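You operate a simulated robot arm through the tools that you are given. There is no shell and no other tool.

You run a simulated robot arm. Do the job below in one go: nothing can be reset, and whatever is moved stays where it is left.

## Task
Press the turquoise hub's bearing flush, then stand the hub in the parts tray.
Fine: seat it in the nest, push the slide in, hand clear of the ram; draw the slide out again.

The check looks at the end state, three seconds after you hand in, the way a careful person would. Anything else that was tipped, shoved, dropped, spilled or broken makes it a failure.

## Robot
A 7-joint arm with a two-finger parallel gripper, fixed in place. Base frame: the origin is at the foot of the arm, x ahead of it, y to its left, z up; the work surface is at about z = 0.8. Units: m, degrees, N and s.
Its first joint turns from -166.0 to 166.0 degrees. Payload 4.4 kg.
The TCP is the grasp point between the finger pads, 0.023 m short of the fingertips. In the tool frame z runs along the fingers and y along their closing line. The gripper opens to 0.094 m. The fingers are 0.038 m wide and 0.01 m thick; the gripper's body (0.054 by 0.096 m) begins 0.039 m behind the TCP.
Orientation is that of the tool frame in the base frame, as [roll, pitch, yaw] about the fixed x, y, z axes, in that order (R = Rz(yaw) Ry(pitch) Rx(roll)). With the fingers straight down and closing along the base's y, the tool's x points along the base's -x, its y along +y and its z along -z.

## Interface
- The arm moves only by the tool servo_tool. Its argument "motion" is one flat list of numbers, 7 for each row, row after row: the shift along the base's x, y, z in m, then the turn, a rotation vector about the base's x, y, z in degrees, then the gripper command, from -1 (fully open) to 1 (shut), values between in proportion. In form: [tx, ty, tz, ax, ay, az, grip, tx, ty, tz, ax, ay, az, grip, ...]. A call has 1 to 20 rows; each row is the pose to reach, as a shift and turn from the pose commanded when the call began. Each row takes 0.2 s and may step no farther than 0.05 m and 8.6 degrees from the row before; otherwise, or with a gripper value out of range, the whole call is refused. A pose out of reach is approached as far as the arm can. The call stops where the force on the tool passes 40 N (or 10 N more than at its start, if that is more) or the arm is blocked; 0.2 s more then pass. The fingers move at their own pace (about 0.072 m/s each) and stop on an object; they squeeze with about 30 N. The grip force told is the motor's: it shows also when the fingers shut on nothing. Time passes only in rows, and 0.2 s behind the last, so rows that repeat a pose let the fingers close. It gives the time, the measured TCP pose, the force on the tool (base axes), the opening and the grip force at its end, in the units of the frame above (readings bear some noise), with the torque about the TCP (base axes, N m) and any sound that the robot's microphone picked up.
- Cameras (640 x 400 px; columns grow to the right, rows downward): "scene" is fixed at [0.048, -0.4989, 1.5413]; the picture's right is [0.65, -0.76, 0.00], its down [-0.25, -0.22, -0.94] and it looks along [0.72, 0.61, -0.33] (base axes); focal length 360 px, centre (320, 200). "wrist" rides on the gripper at [0.086, 0.016, -0.074] in the tool frame; the picture's right is [-0.18, 0.98, 0.00], its down [-0.58, -0.11, -0.81] and it looks along [-0.79, -0.15, 0.59] (tool axes); focal length 243 px, centre (320, 200). There is no depth. A picture from a camera that has moved, and an enlarged one, comes with that camera's place and axes in the base frame and with its lens.
- capture(camera): a new picture of that camera. No time passes.
- enlarge(camera, box): a new picture of the part [left, top, right, bottom] of that camera's present view, enlarged. No time passes.
- job_done(): hands the job in; it is judged then, once.

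Places have to be worked out from the pictures, the camera data and where the tool is seen. Open the gripper and draw the arm clear of the work before you hand the job in, unless the task says otherwise.

The tools are called after "Call:" as name(argument=value, ...) on one line, values as JSON. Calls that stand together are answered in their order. servo_tool: Moves the arm, as the interface text tells. Its arguments: {"type":"object","properties":{"motion":{"type":"array","items":{"type":"number"}}},"required":["motion"]} The other tools are called the same way: capture (camera) takes a picture; enlarge (camera, box) takes an enlarged picture of a part of a camera's view; job_done () hands the job in.

At the start:

```text
clock: 0.0
ee_pos: [0.732, 0.2636, 1.2992]
ee_rot: [180.0, 0.0, -180.0]
wrist_force: [0.3, 0.3, 1.6]
ft_torque: [0.0, 0.02, 0.0]
finger_gap: 0.094
grasp_force: 0.0
```

scene: 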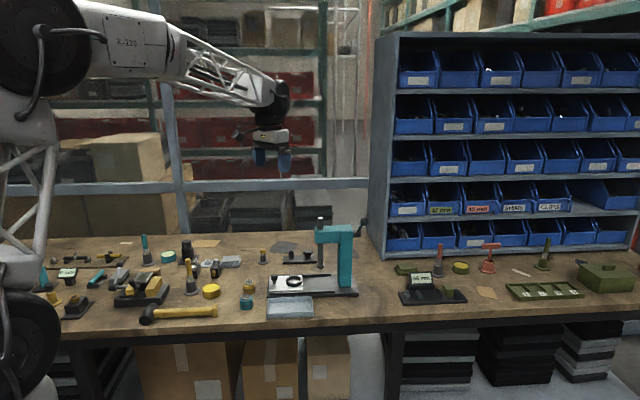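
wrist: 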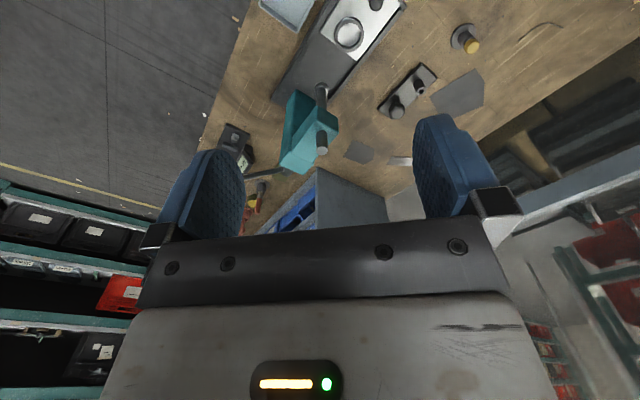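

I'll start by looking closely at the bench: the press, the turquoise parts and the trays.

Call:
enlarge(camera="scene", box=[220, 200, 380, 330])

Call:
enlarge(camera="scene", box=[40, 220, 240, 330])

Call:
enlarge(camera="scene", box=[380, 220, 640, 320])

Call:
capture(camera="wrist")

```text
3.08 times, centred on (300, 265) of scene
camera zoom: at [0.048, -0.4989, 1.5413], right [0.65, -0.76, 0.0], down [-0.25, -0.22, -0.94], along [0.72, 0.61, -0.33], focal length 1107 px, centre (382, 0)
```

zoom: 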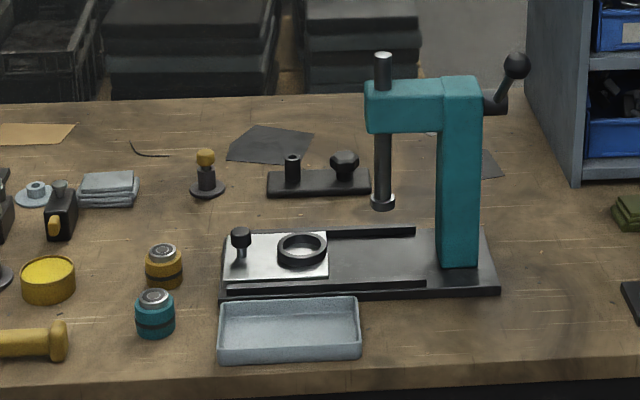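

```text
3.20 times, centred on (140, 275) of scene
camera zoom: at [0.048, -0.4989, 1.5413], right [0.65, -0.76, 0.0], down [-0.25, -0.22, -0.94], along [0.72, 0.61, -0.33], focal length 1151 px, centre (896, -40)
```

zoom: 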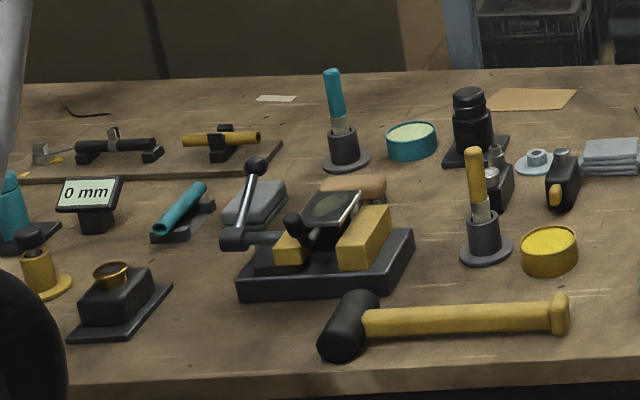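

```text
2.46 times, centred on (510, 270) of scene
camera zoom: at [0.048, -0.4989, 1.5413], right [0.65, -0.76, 0.0], down [-0.25, -0.22, -0.94], along [0.72, 0.61, -0.33], focal length 886 px, centre (-148, 28)
```

zoom: 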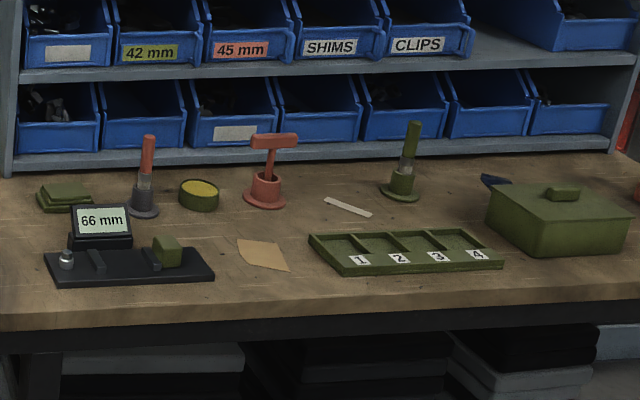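

```text
taken
camera wrist: at [0.6449, 0.28, 1.3726], right [0.18, 0.98, 0.0], down [0.58, -0.11, 0.81], along [0.79, -0.15, -0.59], focal length 243 px, centre (320, 200)
```

wrist: 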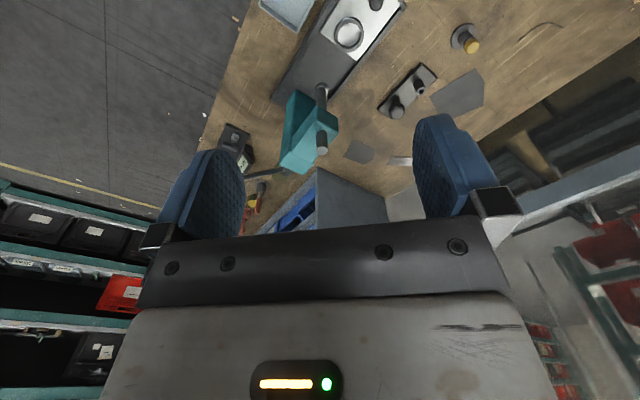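

The press sits around (0.85, 0.30), the turquoise hub around (0.68, 0.36) with its bearing standing proud, and a grey tray in front of the press. I'll pull back and lower slightly to view these with the wrist camera.

Call:
servo_tool(motion=[-0.035, 0.01, -0.02, 0, 0, 0, -1, -0.07, 0.02, -0.04, 0, 0, 0, -1, -0.105, 0.03, -0.06, 0, 0, 0, -1, -0.14, 0.04, -0.08, 0, 0, 0, -1, -0.175, 0.05, -0.1, 0, 0, 0, -1, -0.21, 0.06, -0.12, 0, 0, 0, -1, -0.245, 0.07, -0.14, 0, 0, 0, -1])

Call:
capture(camera="wrist")

Call:
capture(camera="scene")

```text
clock: 1.6
ee_pos: [0.4869, 0.3332, 1.1566]
ee_rot: [-179.9, 0.0, -180.0]
wrist_force: [0.4, -0.3, -0.4]
ft_torque: [0.0, -0.01, 0.03]
finger_gap: 0.0942
grasp_force: 0.0
```

```text
taken
camera wrist: at [0.3998, 0.3489, 1.2319], right [0.18, 0.98, 0.0], down [0.58, -0.11, 0.81], along [0.79, -0.15, -0.59], focal length 243 px, centre (320, 200)
```

wrist: 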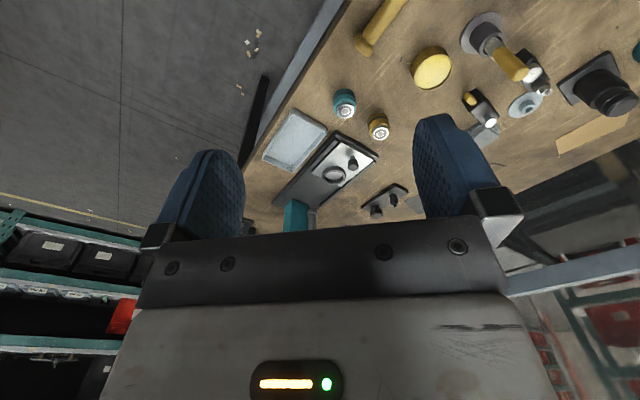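

```text
taken
```

scene: 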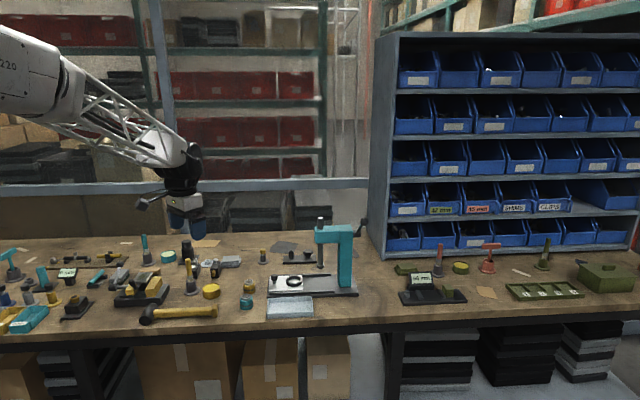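

Hub, grey tray and press nest are now visible in the wrist view. I'll enlarge for details.

Call:
enlarge(camera="wrist", box=[250, 70, 430, 240])

Call:
enlarge(camera="scene", box=[225, 260, 325, 330])

Call:
enlarge(camera="scene", box=[265, 205, 375, 300])

Call:
enlarge(camera="scene", box=[0, 230, 120, 340])

```text
2.35 times, centred on (340, 155) of wrist
camera zoom: at [0.3998, 0.3489, 1.2319], right [0.18, 0.98, 0.0], down [0.58, -0.11, 0.81], along [0.79, -0.15, -0.59], focal length 571 px, centre (273, 306)
```

zoom: 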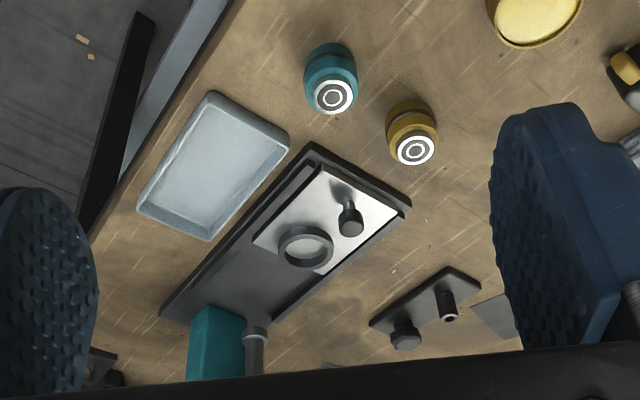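

```text
5.71 times, centred on (275, 295) of scene
camera zoom: at [0.048, -0.4989, 1.5413], right [0.65, -0.76, 0.0], down [-0.25, -0.22, -0.94], along [0.72, 0.61, -0.33], focal length 2056 px, centre (577, -343)
```

zoom: 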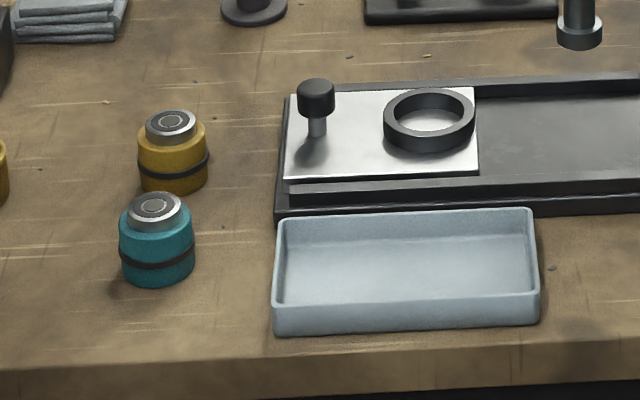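

```text
4.21 times, centred on (320, 252) of scene
camera zoom: at [0.048, -0.4989, 1.5413], right [0.65, -0.76, 0.0], down [-0.25, -0.22, -0.94], along [0.72, 0.61, -0.33], focal length 1515 px, centre (320, -21)
```

zoom: 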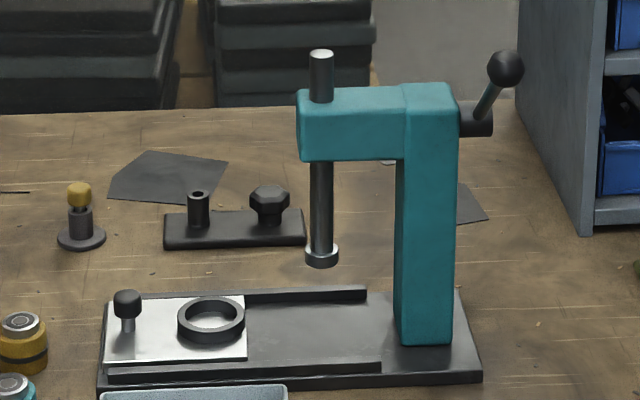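

```text
3.64 times, centred on (60, 285) of scene
camera zoom: at [0.048, -0.4989, 1.5413], right [0.65, -0.76, 0.0], down [-0.25, -0.22, -0.94], along [0.72, 0.61, -0.33], focal length 1308 px, centre (1266, -109)
```

zoom: 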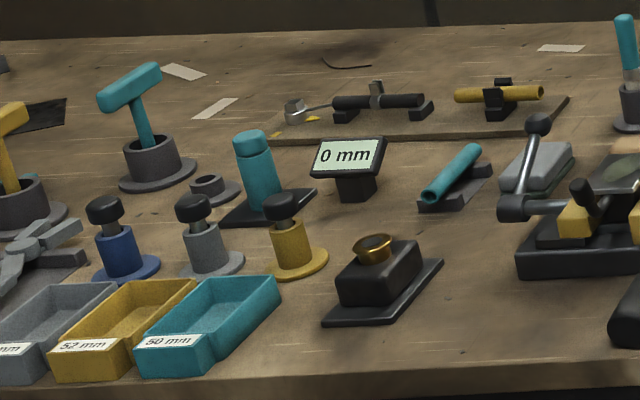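

Let me zoom in further on the hub and nest ring to compare their diameters.

Call:
enlarge(camera="scene", box=[235, 285, 267, 315])

Call:
enlarge(camera="scene", box=[266, 268, 316, 300])

Call:
enlarge(camera="scene", box=[262, 290, 322, 325])

Call:
enlarge(camera="scene", box=[310, 210, 370, 295])

```text
13.33 times, centred on (251, 300) of scene
camera zoom: at [0.048, -0.4989, 1.5413], right [0.65, -0.76, 0.0], down [-0.25, -0.22, -0.94], along [0.72, 0.61, -0.33], focal length 4798 px, centre (1240, -1133)
```

zoom: 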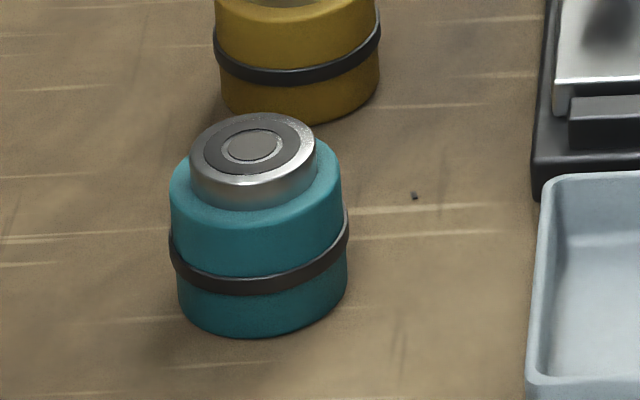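

```text
12.50 times, centred on (291, 284) of scene
camera zoom: at [0.048, -0.4989, 1.5413], right [0.65, -0.76, 0.0], down [-0.25, -0.22, -0.94], along [0.72, 0.61, -0.33], focal length 4498 px, centre (682, -850)
```

zoom: 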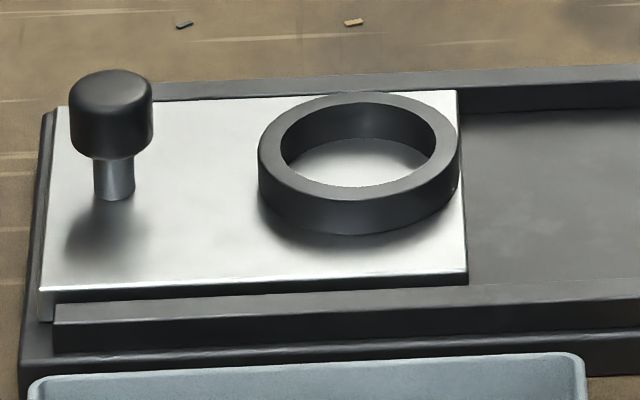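

```text
10.67 times, centred on (292, 308) of scene
camera zoom: at [0.048, -0.4989, 1.5413], right [0.65, -0.76, 0.0], down [-0.25, -0.22, -0.94], along [0.72, 0.61, -0.33], focal length 3838 px, centre (619, -947)
```

zoom: 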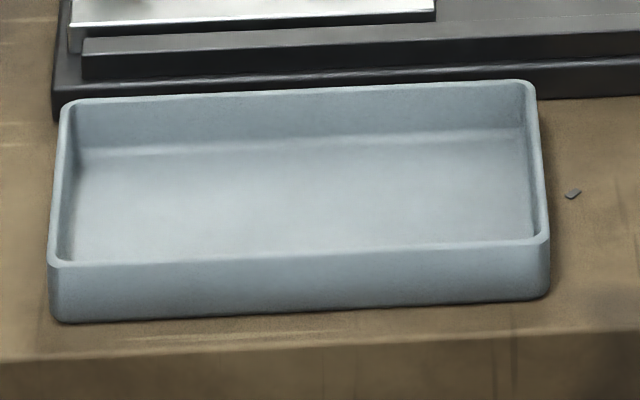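

```text
4.71 times, centred on (340, 252) of scene
camera zoom: at [0.048, -0.4989, 1.5413], right [0.65, -0.76, 0.0], down [-0.25, -0.22, -0.94], along [0.72, 0.61, -0.33], focal length 1693 px, centre (226, -47)
```

zoom: 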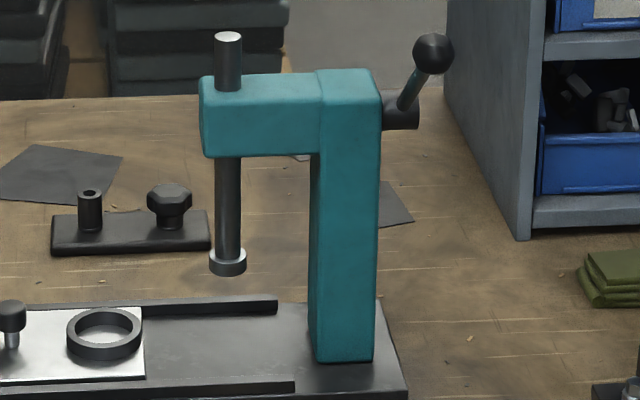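

The hub is ~43 mm across and ~43 mm tall with the bearing ~7 mm proud; the nest ring has ~45 mm bore, and the slide runs along about (0.65, -0.76). I'll move above the hub, turning the hand about -49.5° so the fingers close across the slide direction and the camera stays on the far side from the ram.

Call:
servo_tool(motion=[0.0257, 0.0024, -0.0224, 0, 0, -7.07, -1, 0.0514, 0.0048, -0.0448, 0, 0, -14.14, -1, 0.0771, 0.0072, -0.0672, 0, 0, -21.21, -1, 0.1028, 0.0096, -0.0896, 0, 0, -28.28, -1, 0.1285, 0.012, -0.112, 0, 0, -35.35, -1, 0.1542, 0.0144, -0.1344, 0, 0, -42.42, -1, 0.18, 0.017, -0.157, 0, 0, -49.5, -1])

Call:
capture(camera="wrist")

Call:
capture(camera="scene")

```text
clock: 3.2
ee_pos: [0.6667, 0.3515, 0.9998]
ee_rot: [-180.0, -0.1, 130.4]
wrist_force: [0.8, -0.4, -0.5]
ft_torque: [-0.01, 0.0, -0.02]
finger_gap: 0.094
grasp_force: 0.0
```

```text
taken
camera wrist: at [0.6226, 0.4273, 1.0743], right [0.87, 0.5, 0.0], down [0.29, -0.51, 0.81], along [0.4, -0.7, -0.59], focal length 243 px, centre (320, 200)
```

wrist: 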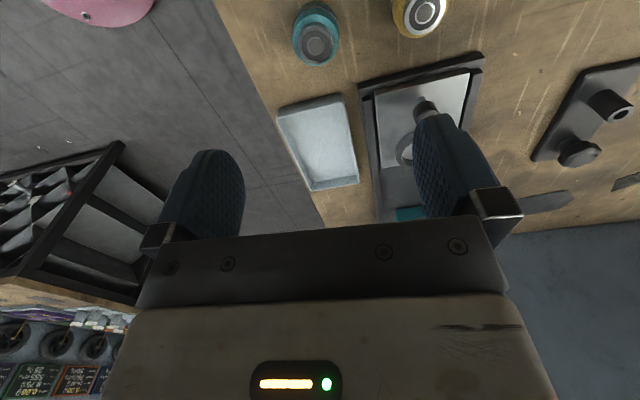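

```text
taken
```

scene: 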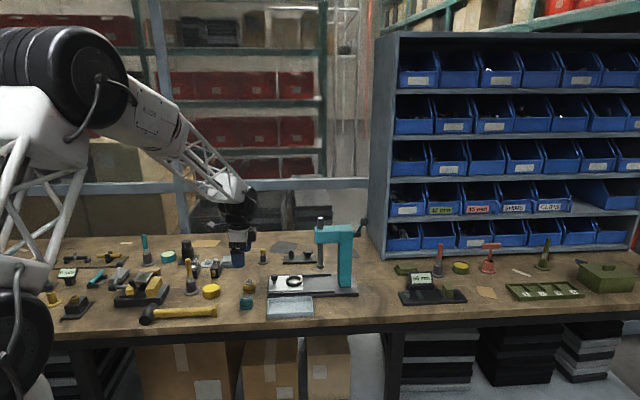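

The hub appears at the top of the wrist view near (316, 40). I'll enlarge it to get a precise position.

Call:
enlarge(camera="wrist", box=[270, 0, 370, 80])

Call:
enlarge(camera="wrist", box=[260, 40, 500, 230])

Call:
enlarge(camera="scene", box=[210, 220, 290, 320])

```text
5.00 times, centred on (320, 40) of wrist
camera zoom: at [0.6226, 0.4273, 1.0743], right [0.87, 0.5, 0.0], down [0.29, -0.51, 0.81], along [0.4, -0.7, -0.59], focal length 1213 px, centre (320, 1000)
```

zoom: 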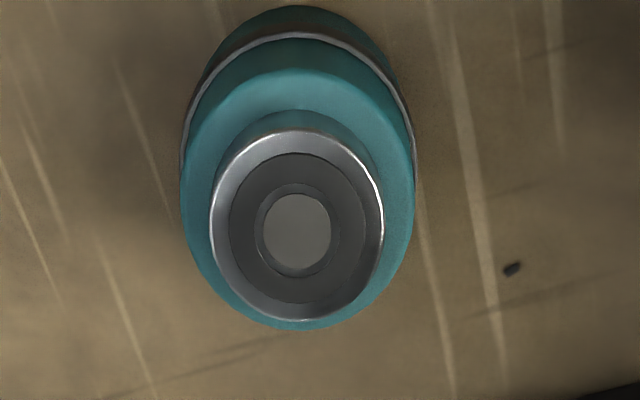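

```text
2.11 times, centred on (380, 135) of wrist
camera zoom: at [0.6226, 0.4273, 1.0743], right [0.87, 0.5, 0.0], down [0.29, -0.51, 0.81], along [0.4, -0.7, -0.59], focal length 511 px, centre (194, 337)
```

zoom: 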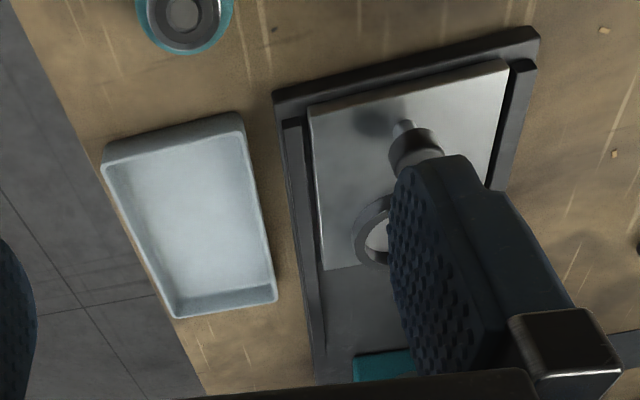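

```text
4.00 times, centred on (250, 270) of scene
camera zoom: at [0.048, -0.4989, 1.5413], right [0.65, -0.76, 0.0], down [-0.25, -0.22, -0.94], along [0.72, 0.61, -0.33], focal length 1439 px, centre (600, -80)
```

zoom: 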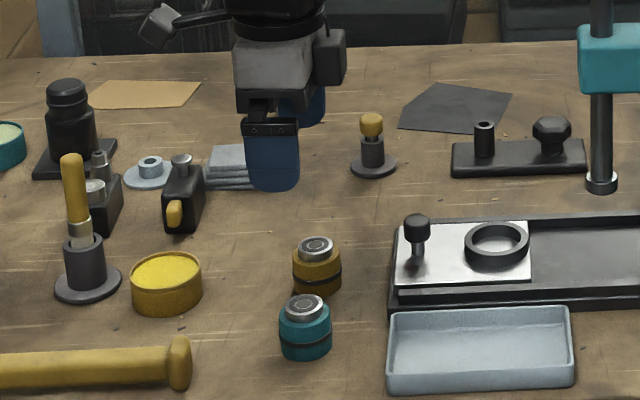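

From this closer view I put the hub axis at about (0.665, 0.346), top at z≈0.842. I'll lower over it to z=0.90 and check centring.

Call:
servo_tool(motion=[-0.001, -0.002, -0.033, 0, 0, 0, -1, -0.002, -0.0055, -0.066, 0, 0, 0, -1, -0.002, -0.0055, -0.1, 0, 0, 0, -1, -0.002, -0.0055, -0.1, 0, 0, 0, -1])

Call:
capture(camera="wrist")

Call:
enlarge(camera="scene", box=[210, 240, 290, 320])

```text
clock: 4.2
ee_pos: [0.666, 0.3446, 0.9004]
ee_rot: [180.0, 0.0, 130.5]
wrist_force: [-0.3, -1.1, -0.4]
ft_torque: [-0.02, 0.0, 0.0]
finger_gap: 0.0938
grasp_force: 0.1
```

```text
taken
camera wrist: at [0.6207, 0.4214, 0.9744], right [0.87, 0.5, 0.0], down [0.29, -0.51, 0.81], along [0.4, -0.7, -0.59], focal length 243 px, centre (320, 200)
```

wrist: 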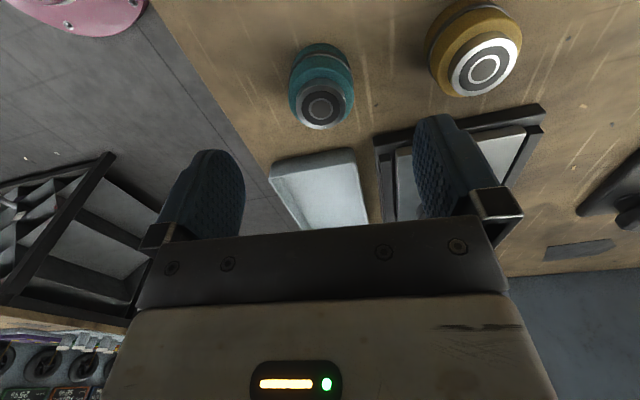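

```text
5.00 times, centred on (250, 280) of scene
camera zoom: at [0.048, -0.4989, 1.5413], right [0.65, -0.76, 0.0], down [-0.25, -0.22, -0.94], along [0.72, 0.61, -0.33], focal length 1799 px, centre (670, -200)
```

zoom: 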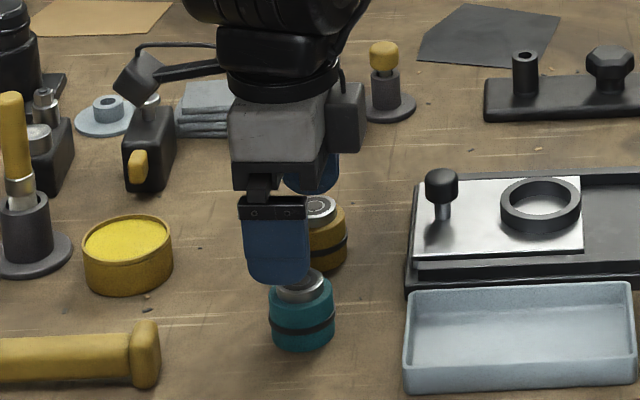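

The hub's bearing is centred under the TCP (expected (320,109), observed ~(320,108)). I'll descend to z=0.845 with a slightly narrowed opening, so the pads grip the hub body above its band.

Call:
servo_tool(motion=[0, 0, -0.015, 0, 0, 0, -0.49, 0, 0, -0.03, 0, 0, 0, -0.49, 0, 0, -0.045, 0, 0, 0, -0.49, 0, 0, -0.055, 0, 0, 0, -0.49, 0, 0, -0.055, 0, 0, 0, -0.49])

Call:
capture(camera="wrist")

Call:
enlarge(camera="scene", box=[220, 260, 290, 320])

```text
clock: 5.4
ee_pos: [0.6643, 0.3455, 0.8463]
ee_rot: [-180.0, 0.0, 130.5]
wrist_force: [-0.2, 0.1, -0.2]
ft_torque: [0.01, 0.0, 0.03]
finger_gap: 0.07
grasp_force: 0.0
```

```text
taken
camera wrist: at [0.6208, 0.4216, 0.9202], right [0.87, 0.5, 0.0], down [0.29, -0.51, 0.81], along [0.4, -0.7, -0.59], focal length 243 px, centre (320, 200)
```

wrist: 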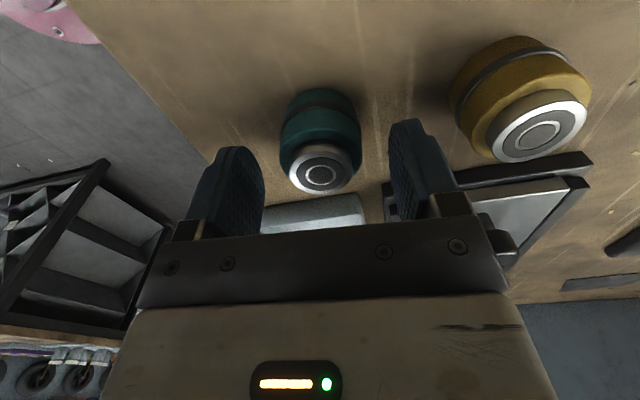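

```text
6.67 times, centred on (255, 290) of scene
camera zoom: at [0.048, -0.4989, 1.5413], right [0.65, -0.76, 0.0], down [-0.25, -0.22, -0.94], along [0.72, 0.61, -0.33], focal length 2399 px, centre (753, -400)
```

zoom: 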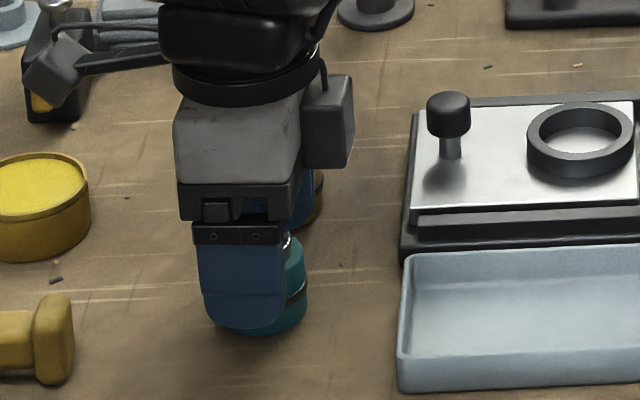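

The bearing sits at ~(320,174), matching the expected centre. Closing the fingers on the hub.

Call:
servo_tool(motion=[0, 0, 0, 0, 0, 0, 0.3, 0, 0, 0, 0, 0, 0, 1, 0, 0, 0, 0, 0, 0, 1, 0, 0, 0, 0, 0, 0, 1])

Call:
enlarge(camera="wrist", box=[220, 60, 420, 220])

Call:
enlarge(camera="scene", box=[220, 260, 290, 320])

```text
clock: 6.4
ee_pos: [0.6653, 0.3458, 0.8467]
ee_rot: [179.9, 0.0, 130.4]
wrist_force: [0.2, -0.4, 0.1]
ft_torque: [0.0, -0.02, 0.01]
finger_gap: 0.0408
grasp_force: 29.7
```

```text
2.50 times, centred on (320, 140) of wrist
camera zoom: at [0.6208, 0.4215, 0.9203], right [0.87, 0.5, 0.0], down [0.29, -0.51, 0.81], along [0.4, -0.7, -0.59], focal length 606 px, centre (320, 350)
```

zoom: 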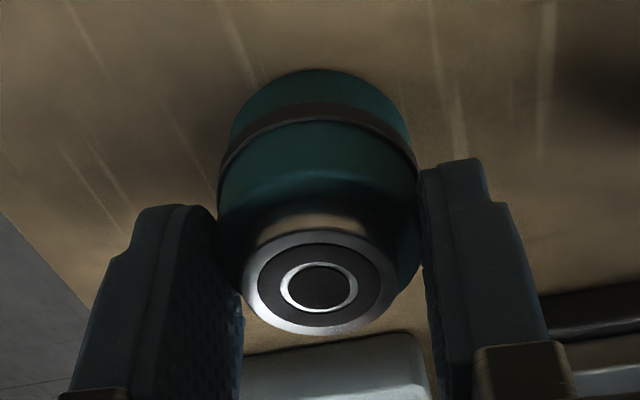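

```text
6.67 times, centred on (255, 290) of scene
camera zoom: at [0.048, -0.4989, 1.5413], right [0.65, -0.76, 0.0], down [-0.25, -0.22, -0.94], along [0.72, 0.61, -0.33], focal length 2399 px, centre (753, -400)
```

zoom: 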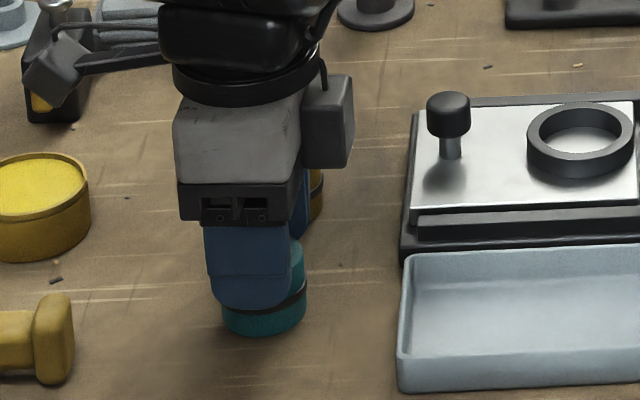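

The hub is gripped (gap 41 mm, 30 N). I'll lift it straight up and check it's held before traversing.

Call:
servo_tool(motion=[0, 0, 0.01, 0, 0, 0, 1, 0, 0, 0.04, 0, 0, 0, 1, 0, 0, 0.08, 0, 0, 0, 1, 0, 0, 0.12, 0, 0, 0, 1, 0, 0, 0.155, 0, 0, 0, 1, 0, 0, 0.155, 0, 0, 0, 1])

Call:
capture(camera="wrist")

Call:
capture(camera="scene")

```text
clock: 7.8
ee_pos: [0.6642, 0.3456, 1.0001]
ee_rot: [-180.0, -0.1, 130.5]
wrist_force: [-0.5, -1.2, -2.0]
ft_torque: [0.02, 0.0, 0.02]
finger_gap: 0.0402
grasp_force: 29.8
```

```text
taken
camera wrist: at [0.6199, 0.4224, 1.0757], right [0.87, 0.5, 0.0], down [0.29, -0.51, 0.81], along [0.4, -0.7, -0.59], focal length 243 px, centre (320, 200)
```

wrist: 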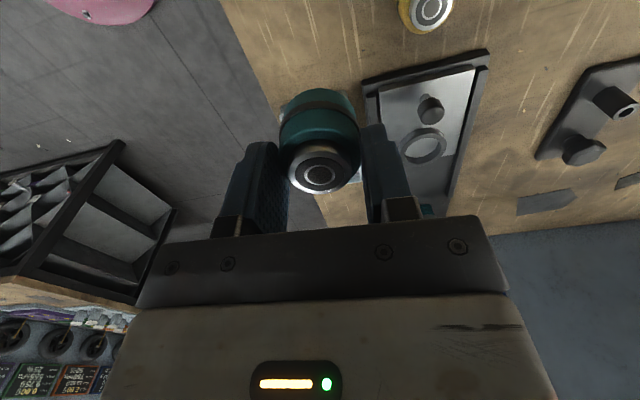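

```text
taken
```

scene: 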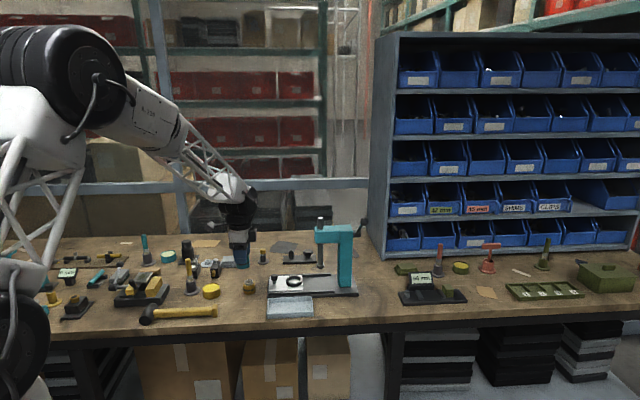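

The hub is lifted and the nest is now unobstructed in the wrist view. Enlarging to measure the nest, knob and slide direction.

Call:
enlarge(camera="wrist", box=[350, 40, 510, 220])

Call:
enlarge(camera="wrist", box=[385, 80, 465, 180])

```text
2.22 times, centred on (430, 130) of wrist
camera zoom: at [0.6199, 0.4224, 1.0757], right [0.87, 0.5, 0.0], down [0.29, -0.51, 0.81], along [0.4, -0.7, -0.59], focal length 539 px, centre (76, 356)
```

zoom: 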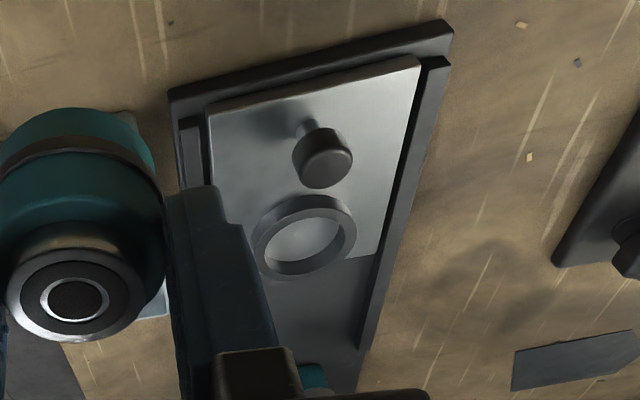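

```text
4.00 times, centred on (425, 130) of wrist
camera zoom: at [0.6199, 0.4224, 1.0757], right [0.87, 0.5, 0.0], down [0.29, -0.51, 0.81], along [0.4, -0.7, -0.59], focal length 970 px, centre (-100, 480)
```

zoom: 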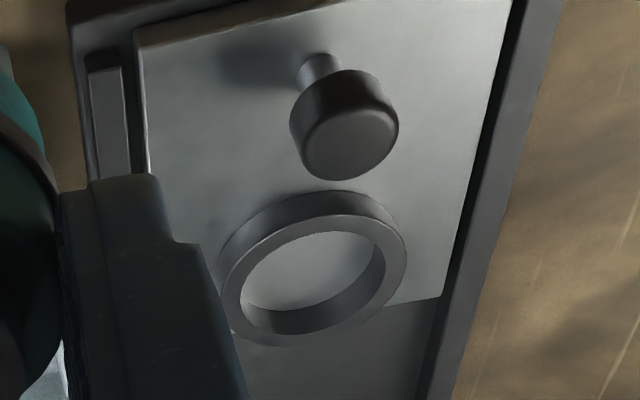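

I estimate the nest centre near (0.849, 0.300). I'll traverse at z=1.0 to a spot about 28 mm short of it on the knob side (away from the ram head) and re-check.

Call:
servo_tool(motion=[0.035, -0.005, 0, 0, 0, 0, 1, 0.07, -0.011, 0, 0, 0, 0, 1, 0.105, -0.016, 0, 0, 0, 0, 1, 0.14, -0.021, 0, 0, 0, 0, 1, 0.165, -0.025, 0, 0, 0, 0, 1, 0.165, -0.025, 0, 0, 0, 0, 1])

Call:
capture(camera="wrist")

Call:
enlarge(camera="scene", box=[240, 180, 380, 310])

```text
clock: 9.2
ee_pos: [0.8289, 0.3214, 1.0015]
ee_rot: [179.9, -0.1, 130.6]
wrist_force: [0.8, 0.4, -2.6]
ft_torque: [0.02, 0.0, -0.03]
finger_gap: 0.0406
grasp_force: 30.2
```

```text
taken
camera wrist: at [0.7859, 0.3969, 1.0757], right [0.87, 0.5, 0.0], down [0.29, -0.51, 0.81], along [0.4, -0.7, -0.59], focal length 243 px, centre (320, 200)
```

wrist: 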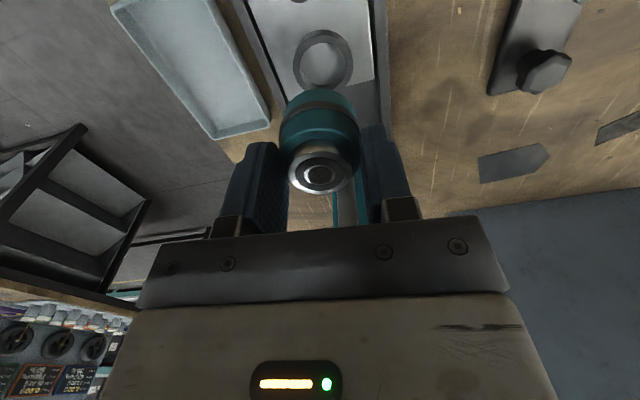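

```text
3.08 times, centred on (310, 245) of scene
camera zoom: at [0.048, -0.4989, 1.5413], right [0.65, -0.76, 0.0], down [-0.25, -0.22, -0.94], along [0.72, 0.61, -0.33], focal length 1107 px, centre (351, 62)
```

zoom: 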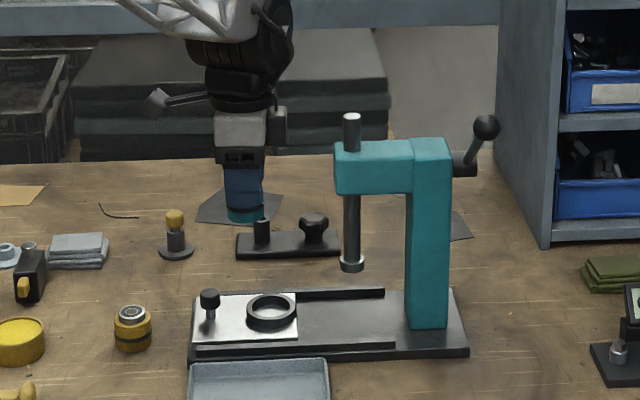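

The nest ring is in clear view just beyond the held hub. Enlarging to refine the ring's centre.

Call:
enlarge(camera="wrist", box=[270, 0, 390, 100])

Call:
enlarge(camera="wrist", box=[100, 0, 420, 200])

```text
4.00 times, centred on (330, 50) of wrist
camera zoom: at [0.7859, 0.3969, 1.0757], right [0.87, 0.5, 0.0], down [0.29, -0.51, 0.81], along [0.4, -0.7, -0.59], focal length 970 px, centre (280, 800)
```

zoom: 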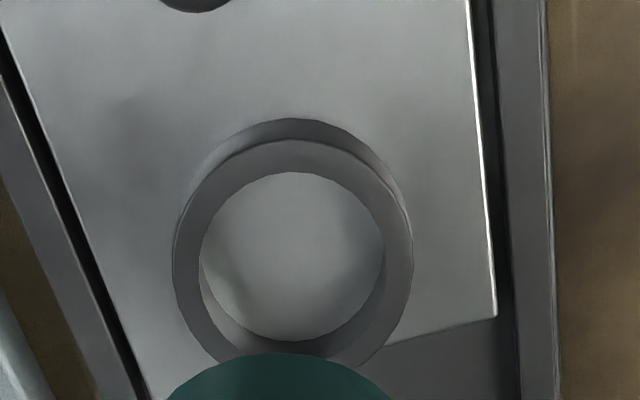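

```text
2.00 times, centred on (260, 100) of wrist
camera zoom: at [0.7859, 0.3969, 1.0757], right [0.87, 0.5, 0.0], down [0.29, -0.51, 0.81], along [0.4, -0.7, -0.59], focal length 485 px, centre (440, 400)
```

zoom: 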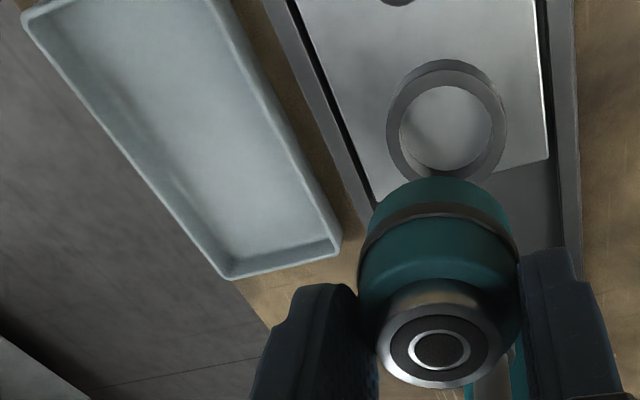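

Ring centre computes to about (0.846, 0.299) with ~45 mm bore versus the 41 mm hub. I'll move over it and lower to z=0.93 to check alignment.

Call:
servo_tool(motion=[0.008, -0.0105, 0, 0, 0, 0, 1, 0.016, -0.021, -0.01, 0, 0, 0, 1, 0.016, -0.021, -0.04, 0, 0, 0, 1, 0.016, -0.021, -0.072, 0, 0, 0, 1, 0.016, -0.021, -0.072, 0, 0, 0, 1])

Call:
capture(camera="wrist")

Call:
enlarge(camera="wrist", box=[250, 0, 400, 130])

Call:
enlarge(camera="scene", box=[250, 200, 370, 310])

```text
clock: 10.4
ee_pos: [0.8444, 0.2991, 0.9297]
ee_rot: [180.0, 0.0, 130.5]
wrist_force: [0.2, 0.8, -1.2]
ft_torque: [-0.01, 0.0, -0.02]
finger_gap: 0.0406
grasp_force: 29.9
```

```text
taken
camera wrist: at [0.8023, 0.3753, 1.0038], right [0.87, 0.5, 0.0], down [0.29, -0.51, 0.81], along [0.4, -0.7, -0.59], focal length 243 px, centre (320, 200)
```

wrist: 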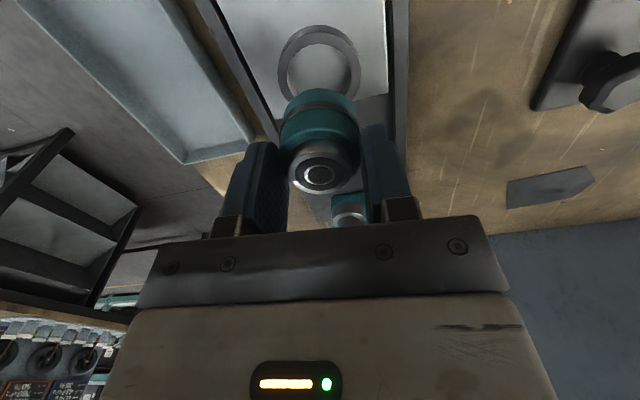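

```text
3.08 times, centred on (325, 65) of wrist
camera zoom: at [0.8023, 0.3753, 1.0038], right [0.87, 0.5, 0.0], down [0.29, -0.51, 0.81], along [0.4, -0.7, -0.59], focal length 746 px, centre (305, 615)
```

zoom: 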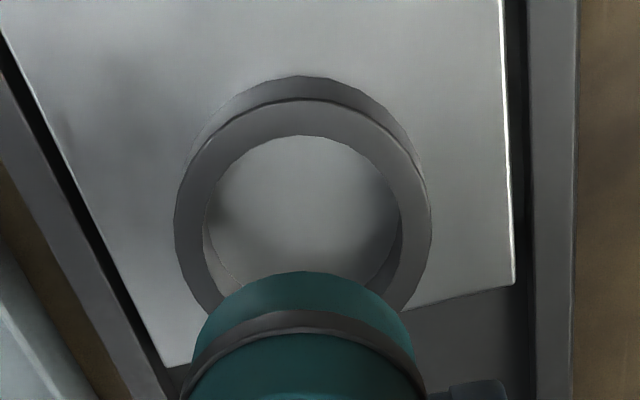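

```text
3.64 times, centred on (310, 255) of scene
camera zoom: at [0.048, -0.4989, 1.5413], right [0.65, -0.76, 0.0], down [-0.25, -0.22, -0.94], along [0.72, 0.61, -0.33], focal length 1308 px, centre (356, 0)
```

zoom: 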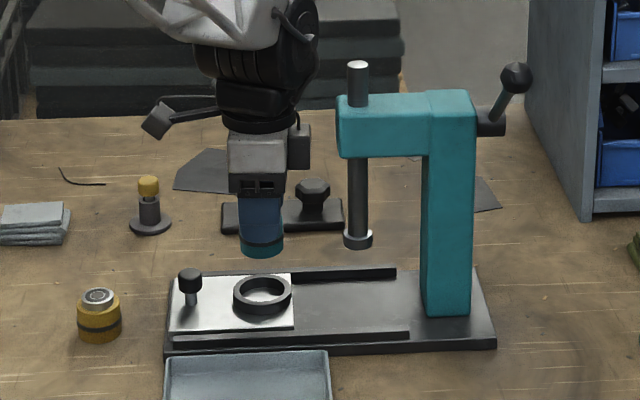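

Left/right the hub is centred over the ring, and fore-aft estimates agree within ~1 mm with TCP (0.846, 0.299). The hand stays ~18 mm from the ram head. I'll lower until the hub base is just above the ring top.

Call:
servo_tool(motion=[0, 0, -0.015, 0, 0, 0, 1, 0, 0, -0.03, 0, 0, 0, 1, 0, 0, -0.042, 0, 0, 0, 1, 0, 0, -0.042, 0, 0, 0, 1])

Call:
enlarge(camera="wrist", box=[250, 20, 400, 150])

Call:
enlarge(camera="scene", box=[270, 250, 330, 300])

Call:
enlarge(camera="scene", box=[250, 190, 370, 310])

```text
clock: 11.4
ee_pos: [0.846, 0.2994, 0.8875]
ee_rot: [-180.0, -0.1, 130.5]
wrist_force: [-0.2, 0.8, -2.3]
ft_torque: [0.01, 0.0, 0.0]
finger_gap: 0.0405
grasp_force: 30.3
```

```text
3.08 times, centred on (325, 85) of wrist
camera zoom: at [0.802, 0.3757, 0.9614], right [0.87, 0.5, 0.0], down [0.29, -0.51, 0.81], along [0.4, -0.7, -0.59], focal length 746 px, centre (305, 554)
```

zoom: 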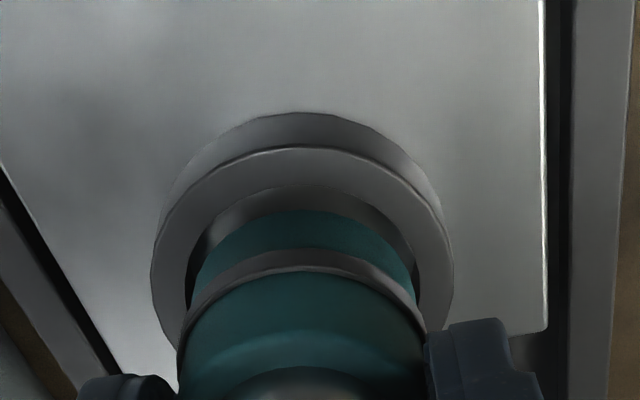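

```text
8.00 times, centred on (300, 275) of scene
camera zoom: at [0.048, -0.4989, 1.5413], right [0.65, -0.76, 0.0], down [-0.25, -0.22, -0.94], along [0.72, 0.61, -0.33], focal length 2879 px, centre (480, -400)
```

zoom: 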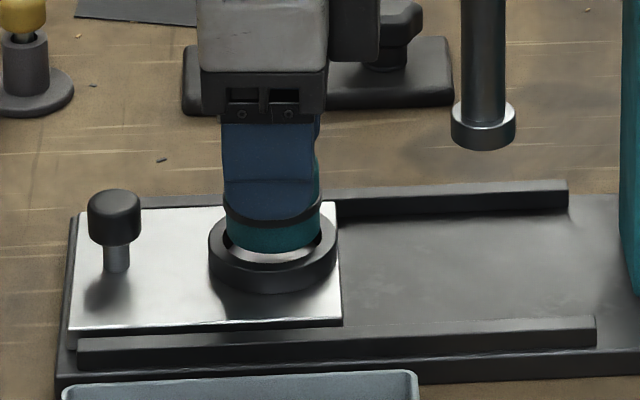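

```text
3.33 times, centred on (310, 250) of scene
camera zoom: at [0.048, -0.4989, 1.5413], right [0.65, -0.76, 0.0], down [-0.25, -0.22, -0.94], along [0.72, 0.61, -0.33], focal length 1199 px, centre (353, 33)
```

zoom: 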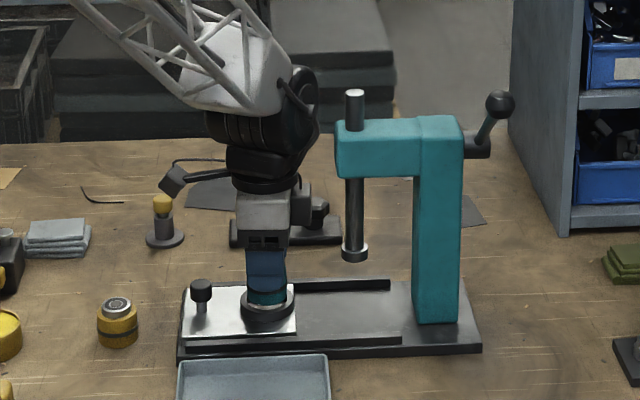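

The hub is centred over the ring with its base ~5 mm above the ring top (ring top ≈0.836). I'll lower slowly into the ring, watching force.

Call:
servo_tool(motion=[0, 0, -0.003, 0, 0, 0, 1, 0, 0, -0.006, 0, 0, 0, 1, 0, 0, -0.009, 0, 0, 0, 1, 0, 0, -0.009, 0, 0, 0, 1])

Call:
enlarge(camera="scene", box=[280, 265, 312, 290])

Call:
enlarge(camera="wrist", box=[260, 40, 380, 140])

```text
clock: 12.4
ee_pos: [0.8468, 0.2995, 0.8783]
ee_rot: [-179.9, 0.1, 130.5]
wrist_force: [0.4, 0.2, -1.5]
ft_torque: [0.02, 0.02, 0.0]
finger_gap: 0.0406
grasp_force: 29.5
```

```text
16.00 times, centred on (296, 278) of scene
camera zoom: at [0.048, -0.4989, 1.5413], right [0.65, -0.76, 0.0], down [-0.25, -0.22, -0.94], along [0.72, 0.61, -0.33], focal length 5757 px, centre (704, -1040)
```

zoom: 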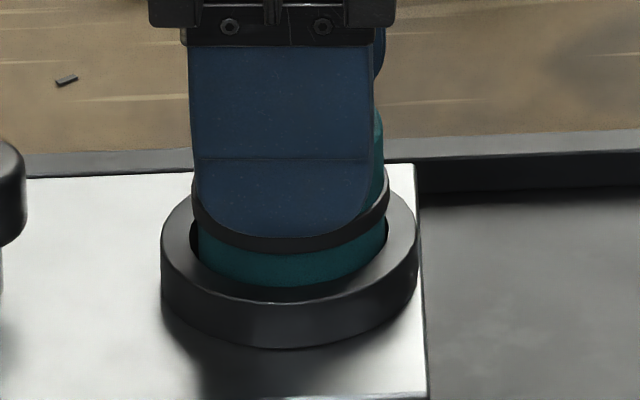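

```text
4.00 times, centred on (320, 90) of wrist
camera zoom: at [0.8019, 0.3754, 0.9523], right [0.87, 0.5, 0.0], down [0.29, -0.51, 0.81], along [0.4, -0.7, -0.59], focal length 970 px, centre (320, 640)
```

zoom: 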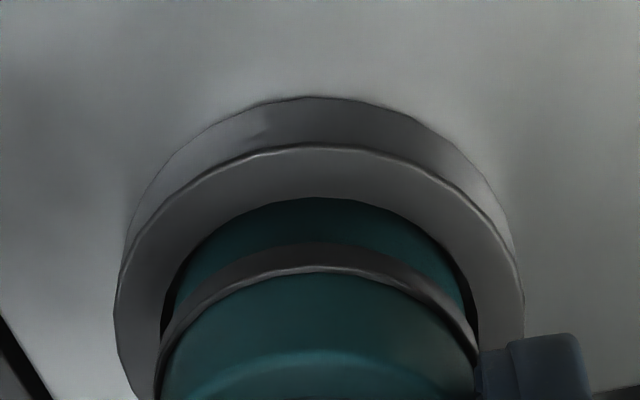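

The hub base is inside the ring bore with no contact force. I'll continue down in 1 mm steps to seat it on the plate.

Call:
servo_tool(motion=[0, 0, -0.001, 0, 0, 0, 1, 0, 0, -0.002, 0, 0, 0, 1, 0, 0, -0.003, 0, 0, 0, 1, 0, 0, -0.004, 0, 0, 0, 1, 0, 0, -0.005, 0, 0, 0, 1, 0, 0, -0.005, 0, 0, 0, 1])

Call:
enlarge(camera="scene", box=[280, 265, 312, 290])

```text
clock: 13.8
ee_pos: [0.8454, 0.2997, 0.8728]
ee_rot: [-180.0, 0.0, 130.6]
wrist_force: [-0.4, 0.0, -2.3]
ft_torque: [-0.03, -0.02, -0.01]
finger_gap: 0.0407
grasp_force: 29.8
```

```text
16.00 times, centred on (296, 278) of scene
camera zoom: at [0.048, -0.4989, 1.5413], right [0.65, -0.76, 0.0], down [-0.25, -0.22, -0.94], along [0.72, 0.61, -0.33], focal length 5757 px, centre (704, -1040)
```

zoom: 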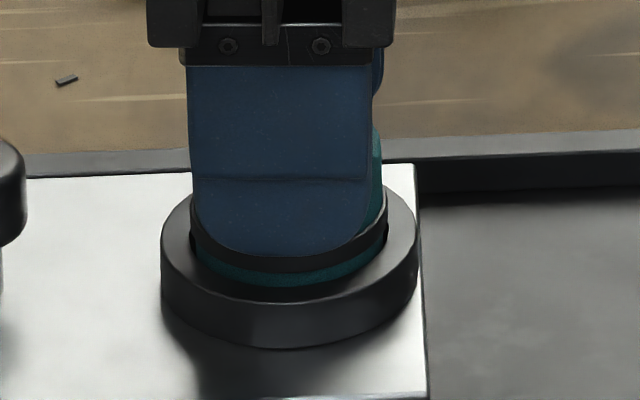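

No contact yet; hub base is ~27 mm above the bench level. Continue down in 1 mm steps.

Call:
servo_tool(motion=[0, 0, -0.001, 0, 0, 0, 1, 0, 0, -0.002, 0, 0, 0, 1, 0, 0, -0.002, 0, 0, 0, 1])

Call:
enlarge(camera="scene", box=[280, 265, 312, 290])

```text
clock: 14.6
ee_pos: [0.846, 0.3001, 0.8721]
ee_rot: [-180.0, 0.1, 130.4]
wrist_force: [-1.8, -3.0, 12.0]
ft_torque: [-0.07, 0.18, 0.03]
finger_gap: 0.0405
grasp_force: 30.0
```

```text
16.00 times, centred on (296, 278) of scene
camera zoom: at [0.048, -0.4989, 1.5413], right [0.65, -0.76, 0.0], down [-0.25, -0.22, -0.94], along [0.72, 0.61, -0.33], focal length 5757 px, centre (704, -1040)
```

zoom: 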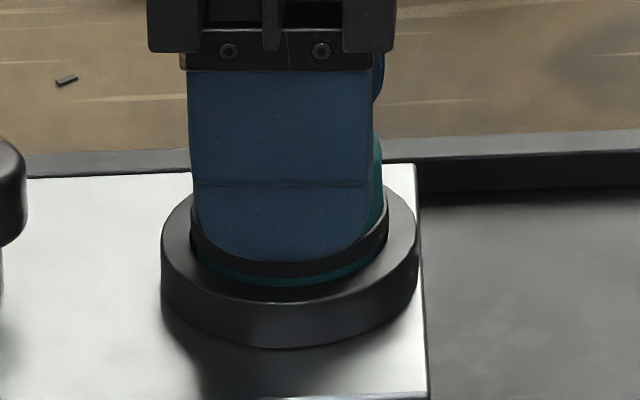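

Contact force of ~12 N: the hub is seated on the plate (base ≈0.825). Now I open the fingers and rise straight up.

Call:
servo_tool(motion=[0, 0, 0, 0, 0, 0, 0.0, 0, 0, 0, 0, 0, 0, -0.35, 0, 0, 0, 0, 0, 0, -0.49, 0, 0, 0.015, 0, 0, 0, -0.49, 0, 0, 0.045, 0, 0, 0, -0.49, 0, 0, 0.075, 0, 0, 0, -0.49, 0, 0, 0.075, 0, 0, 0, -0.49])

Call:
capture(camera="wrist")

Call:
enlarge(camera="scene", box=[265, 245, 325, 300])

```text
clock: 16.2
ee_pos: [0.8465, 0.3004, 0.9472]
ee_rot: [180.0, 0.0, 130.5]
wrist_force: [0.0, 0.1, -0.7]
ft_torque: [0.01, 0.01, -0.03]
finger_gap: 0.0699
grasp_force: 0.0
```

```text
taken
camera wrist: at [0.8015, 0.3764, 1.0211], right [0.87, 0.5, 0.0], down [0.29, -0.51, 0.81], along [0.4, -0.7, -0.59], focal length 243 px, centre (320, 200)
```

wrist: 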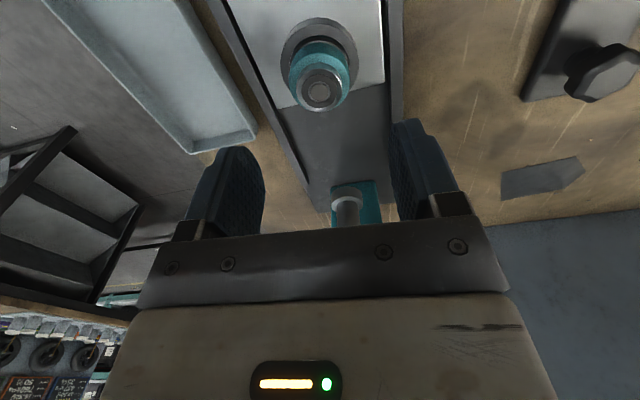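

```text
7.27 times, centred on (295, 272) of scene
camera zoom: at [0.048, -0.4989, 1.5413], right [0.65, -0.76, 0.0], down [-0.25, -0.22, -0.94], along [0.72, 0.61, -0.33], focal length 2617 px, centre (502, -327)
```

zoom: 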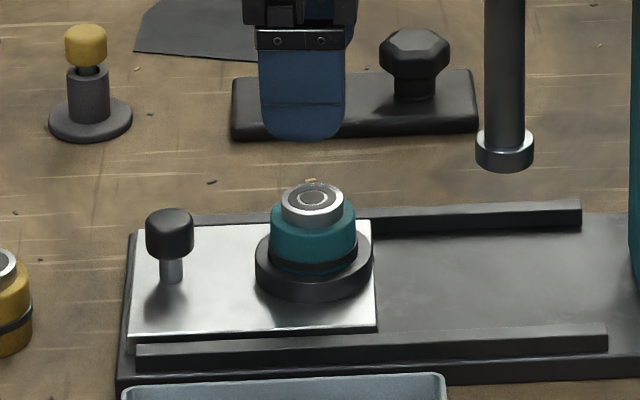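

The hub stands seated in the nest with the bearing proud. The slide axis works out to about (0.712, -0.702), knob at ≈(0.796, 0.349), ram ~94 mm past the nest. I'll go behind the knob with fingers shut (yaw aligned to the slide) to push it with the hand well back from the ram.

Call:
servo_tool(motion=[-0.025, 0.0246, 0.01, 0, 0, 1.6, -0.3, -0.05, 0.0492, 0.01, 0, 0, 3.3, 0.5, -0.075, 0.0739, 0.01, 0, 0, 4.9, 1, -0.075, 0.0739, 0.01, 0, 0, 4.9, 1, -0.075, 0.0739, 0.01, 0, 0, 4.9, 1])

Call:
capture(camera="wrist")

Call:
enlarge(camera="scene", box=[220, 200, 340, 310])

```text
clock: 17.4
ee_pos: [0.7691, 0.375, 0.9553]
ee_rot: [180.0, 0.0, 135.4]
wrist_force: [0.2, -0.4, -0.5]
ft_torque: [0.0, 0.02, 0.01]
finger_gap: 0.0002
grasp_force: 30.5
```

```text
taken
camera wrist: at [0.7198, 0.4464, 1.0305], right [0.82, 0.57, 0.0], down [0.34, -0.49, 0.81], along [0.46, -0.66, -0.59], focal length 243 px, centre (320, 200)
```

wrist: 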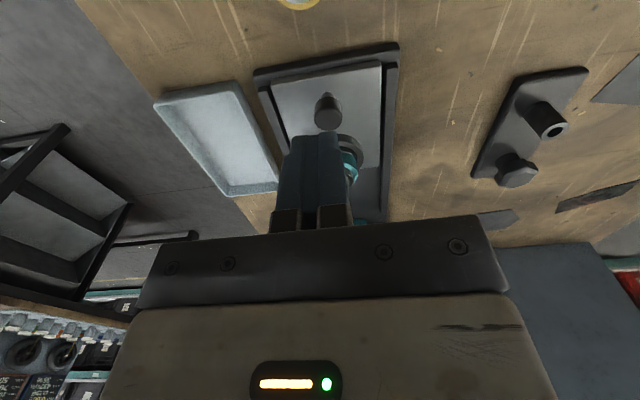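

```text
3.64 times, centred on (280, 255) of scene
camera zoom: at [0.048, -0.4989, 1.5413], right [0.65, -0.76, 0.0], down [-0.25, -0.22, -0.94], along [0.72, 0.61, -0.33], focal length 1308 px, centre (466, 0)
```

zoom: 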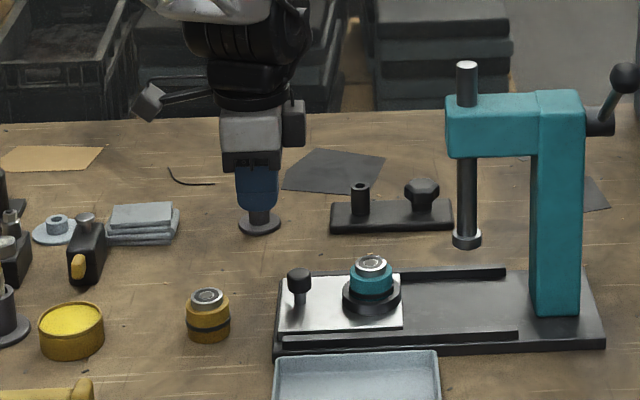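

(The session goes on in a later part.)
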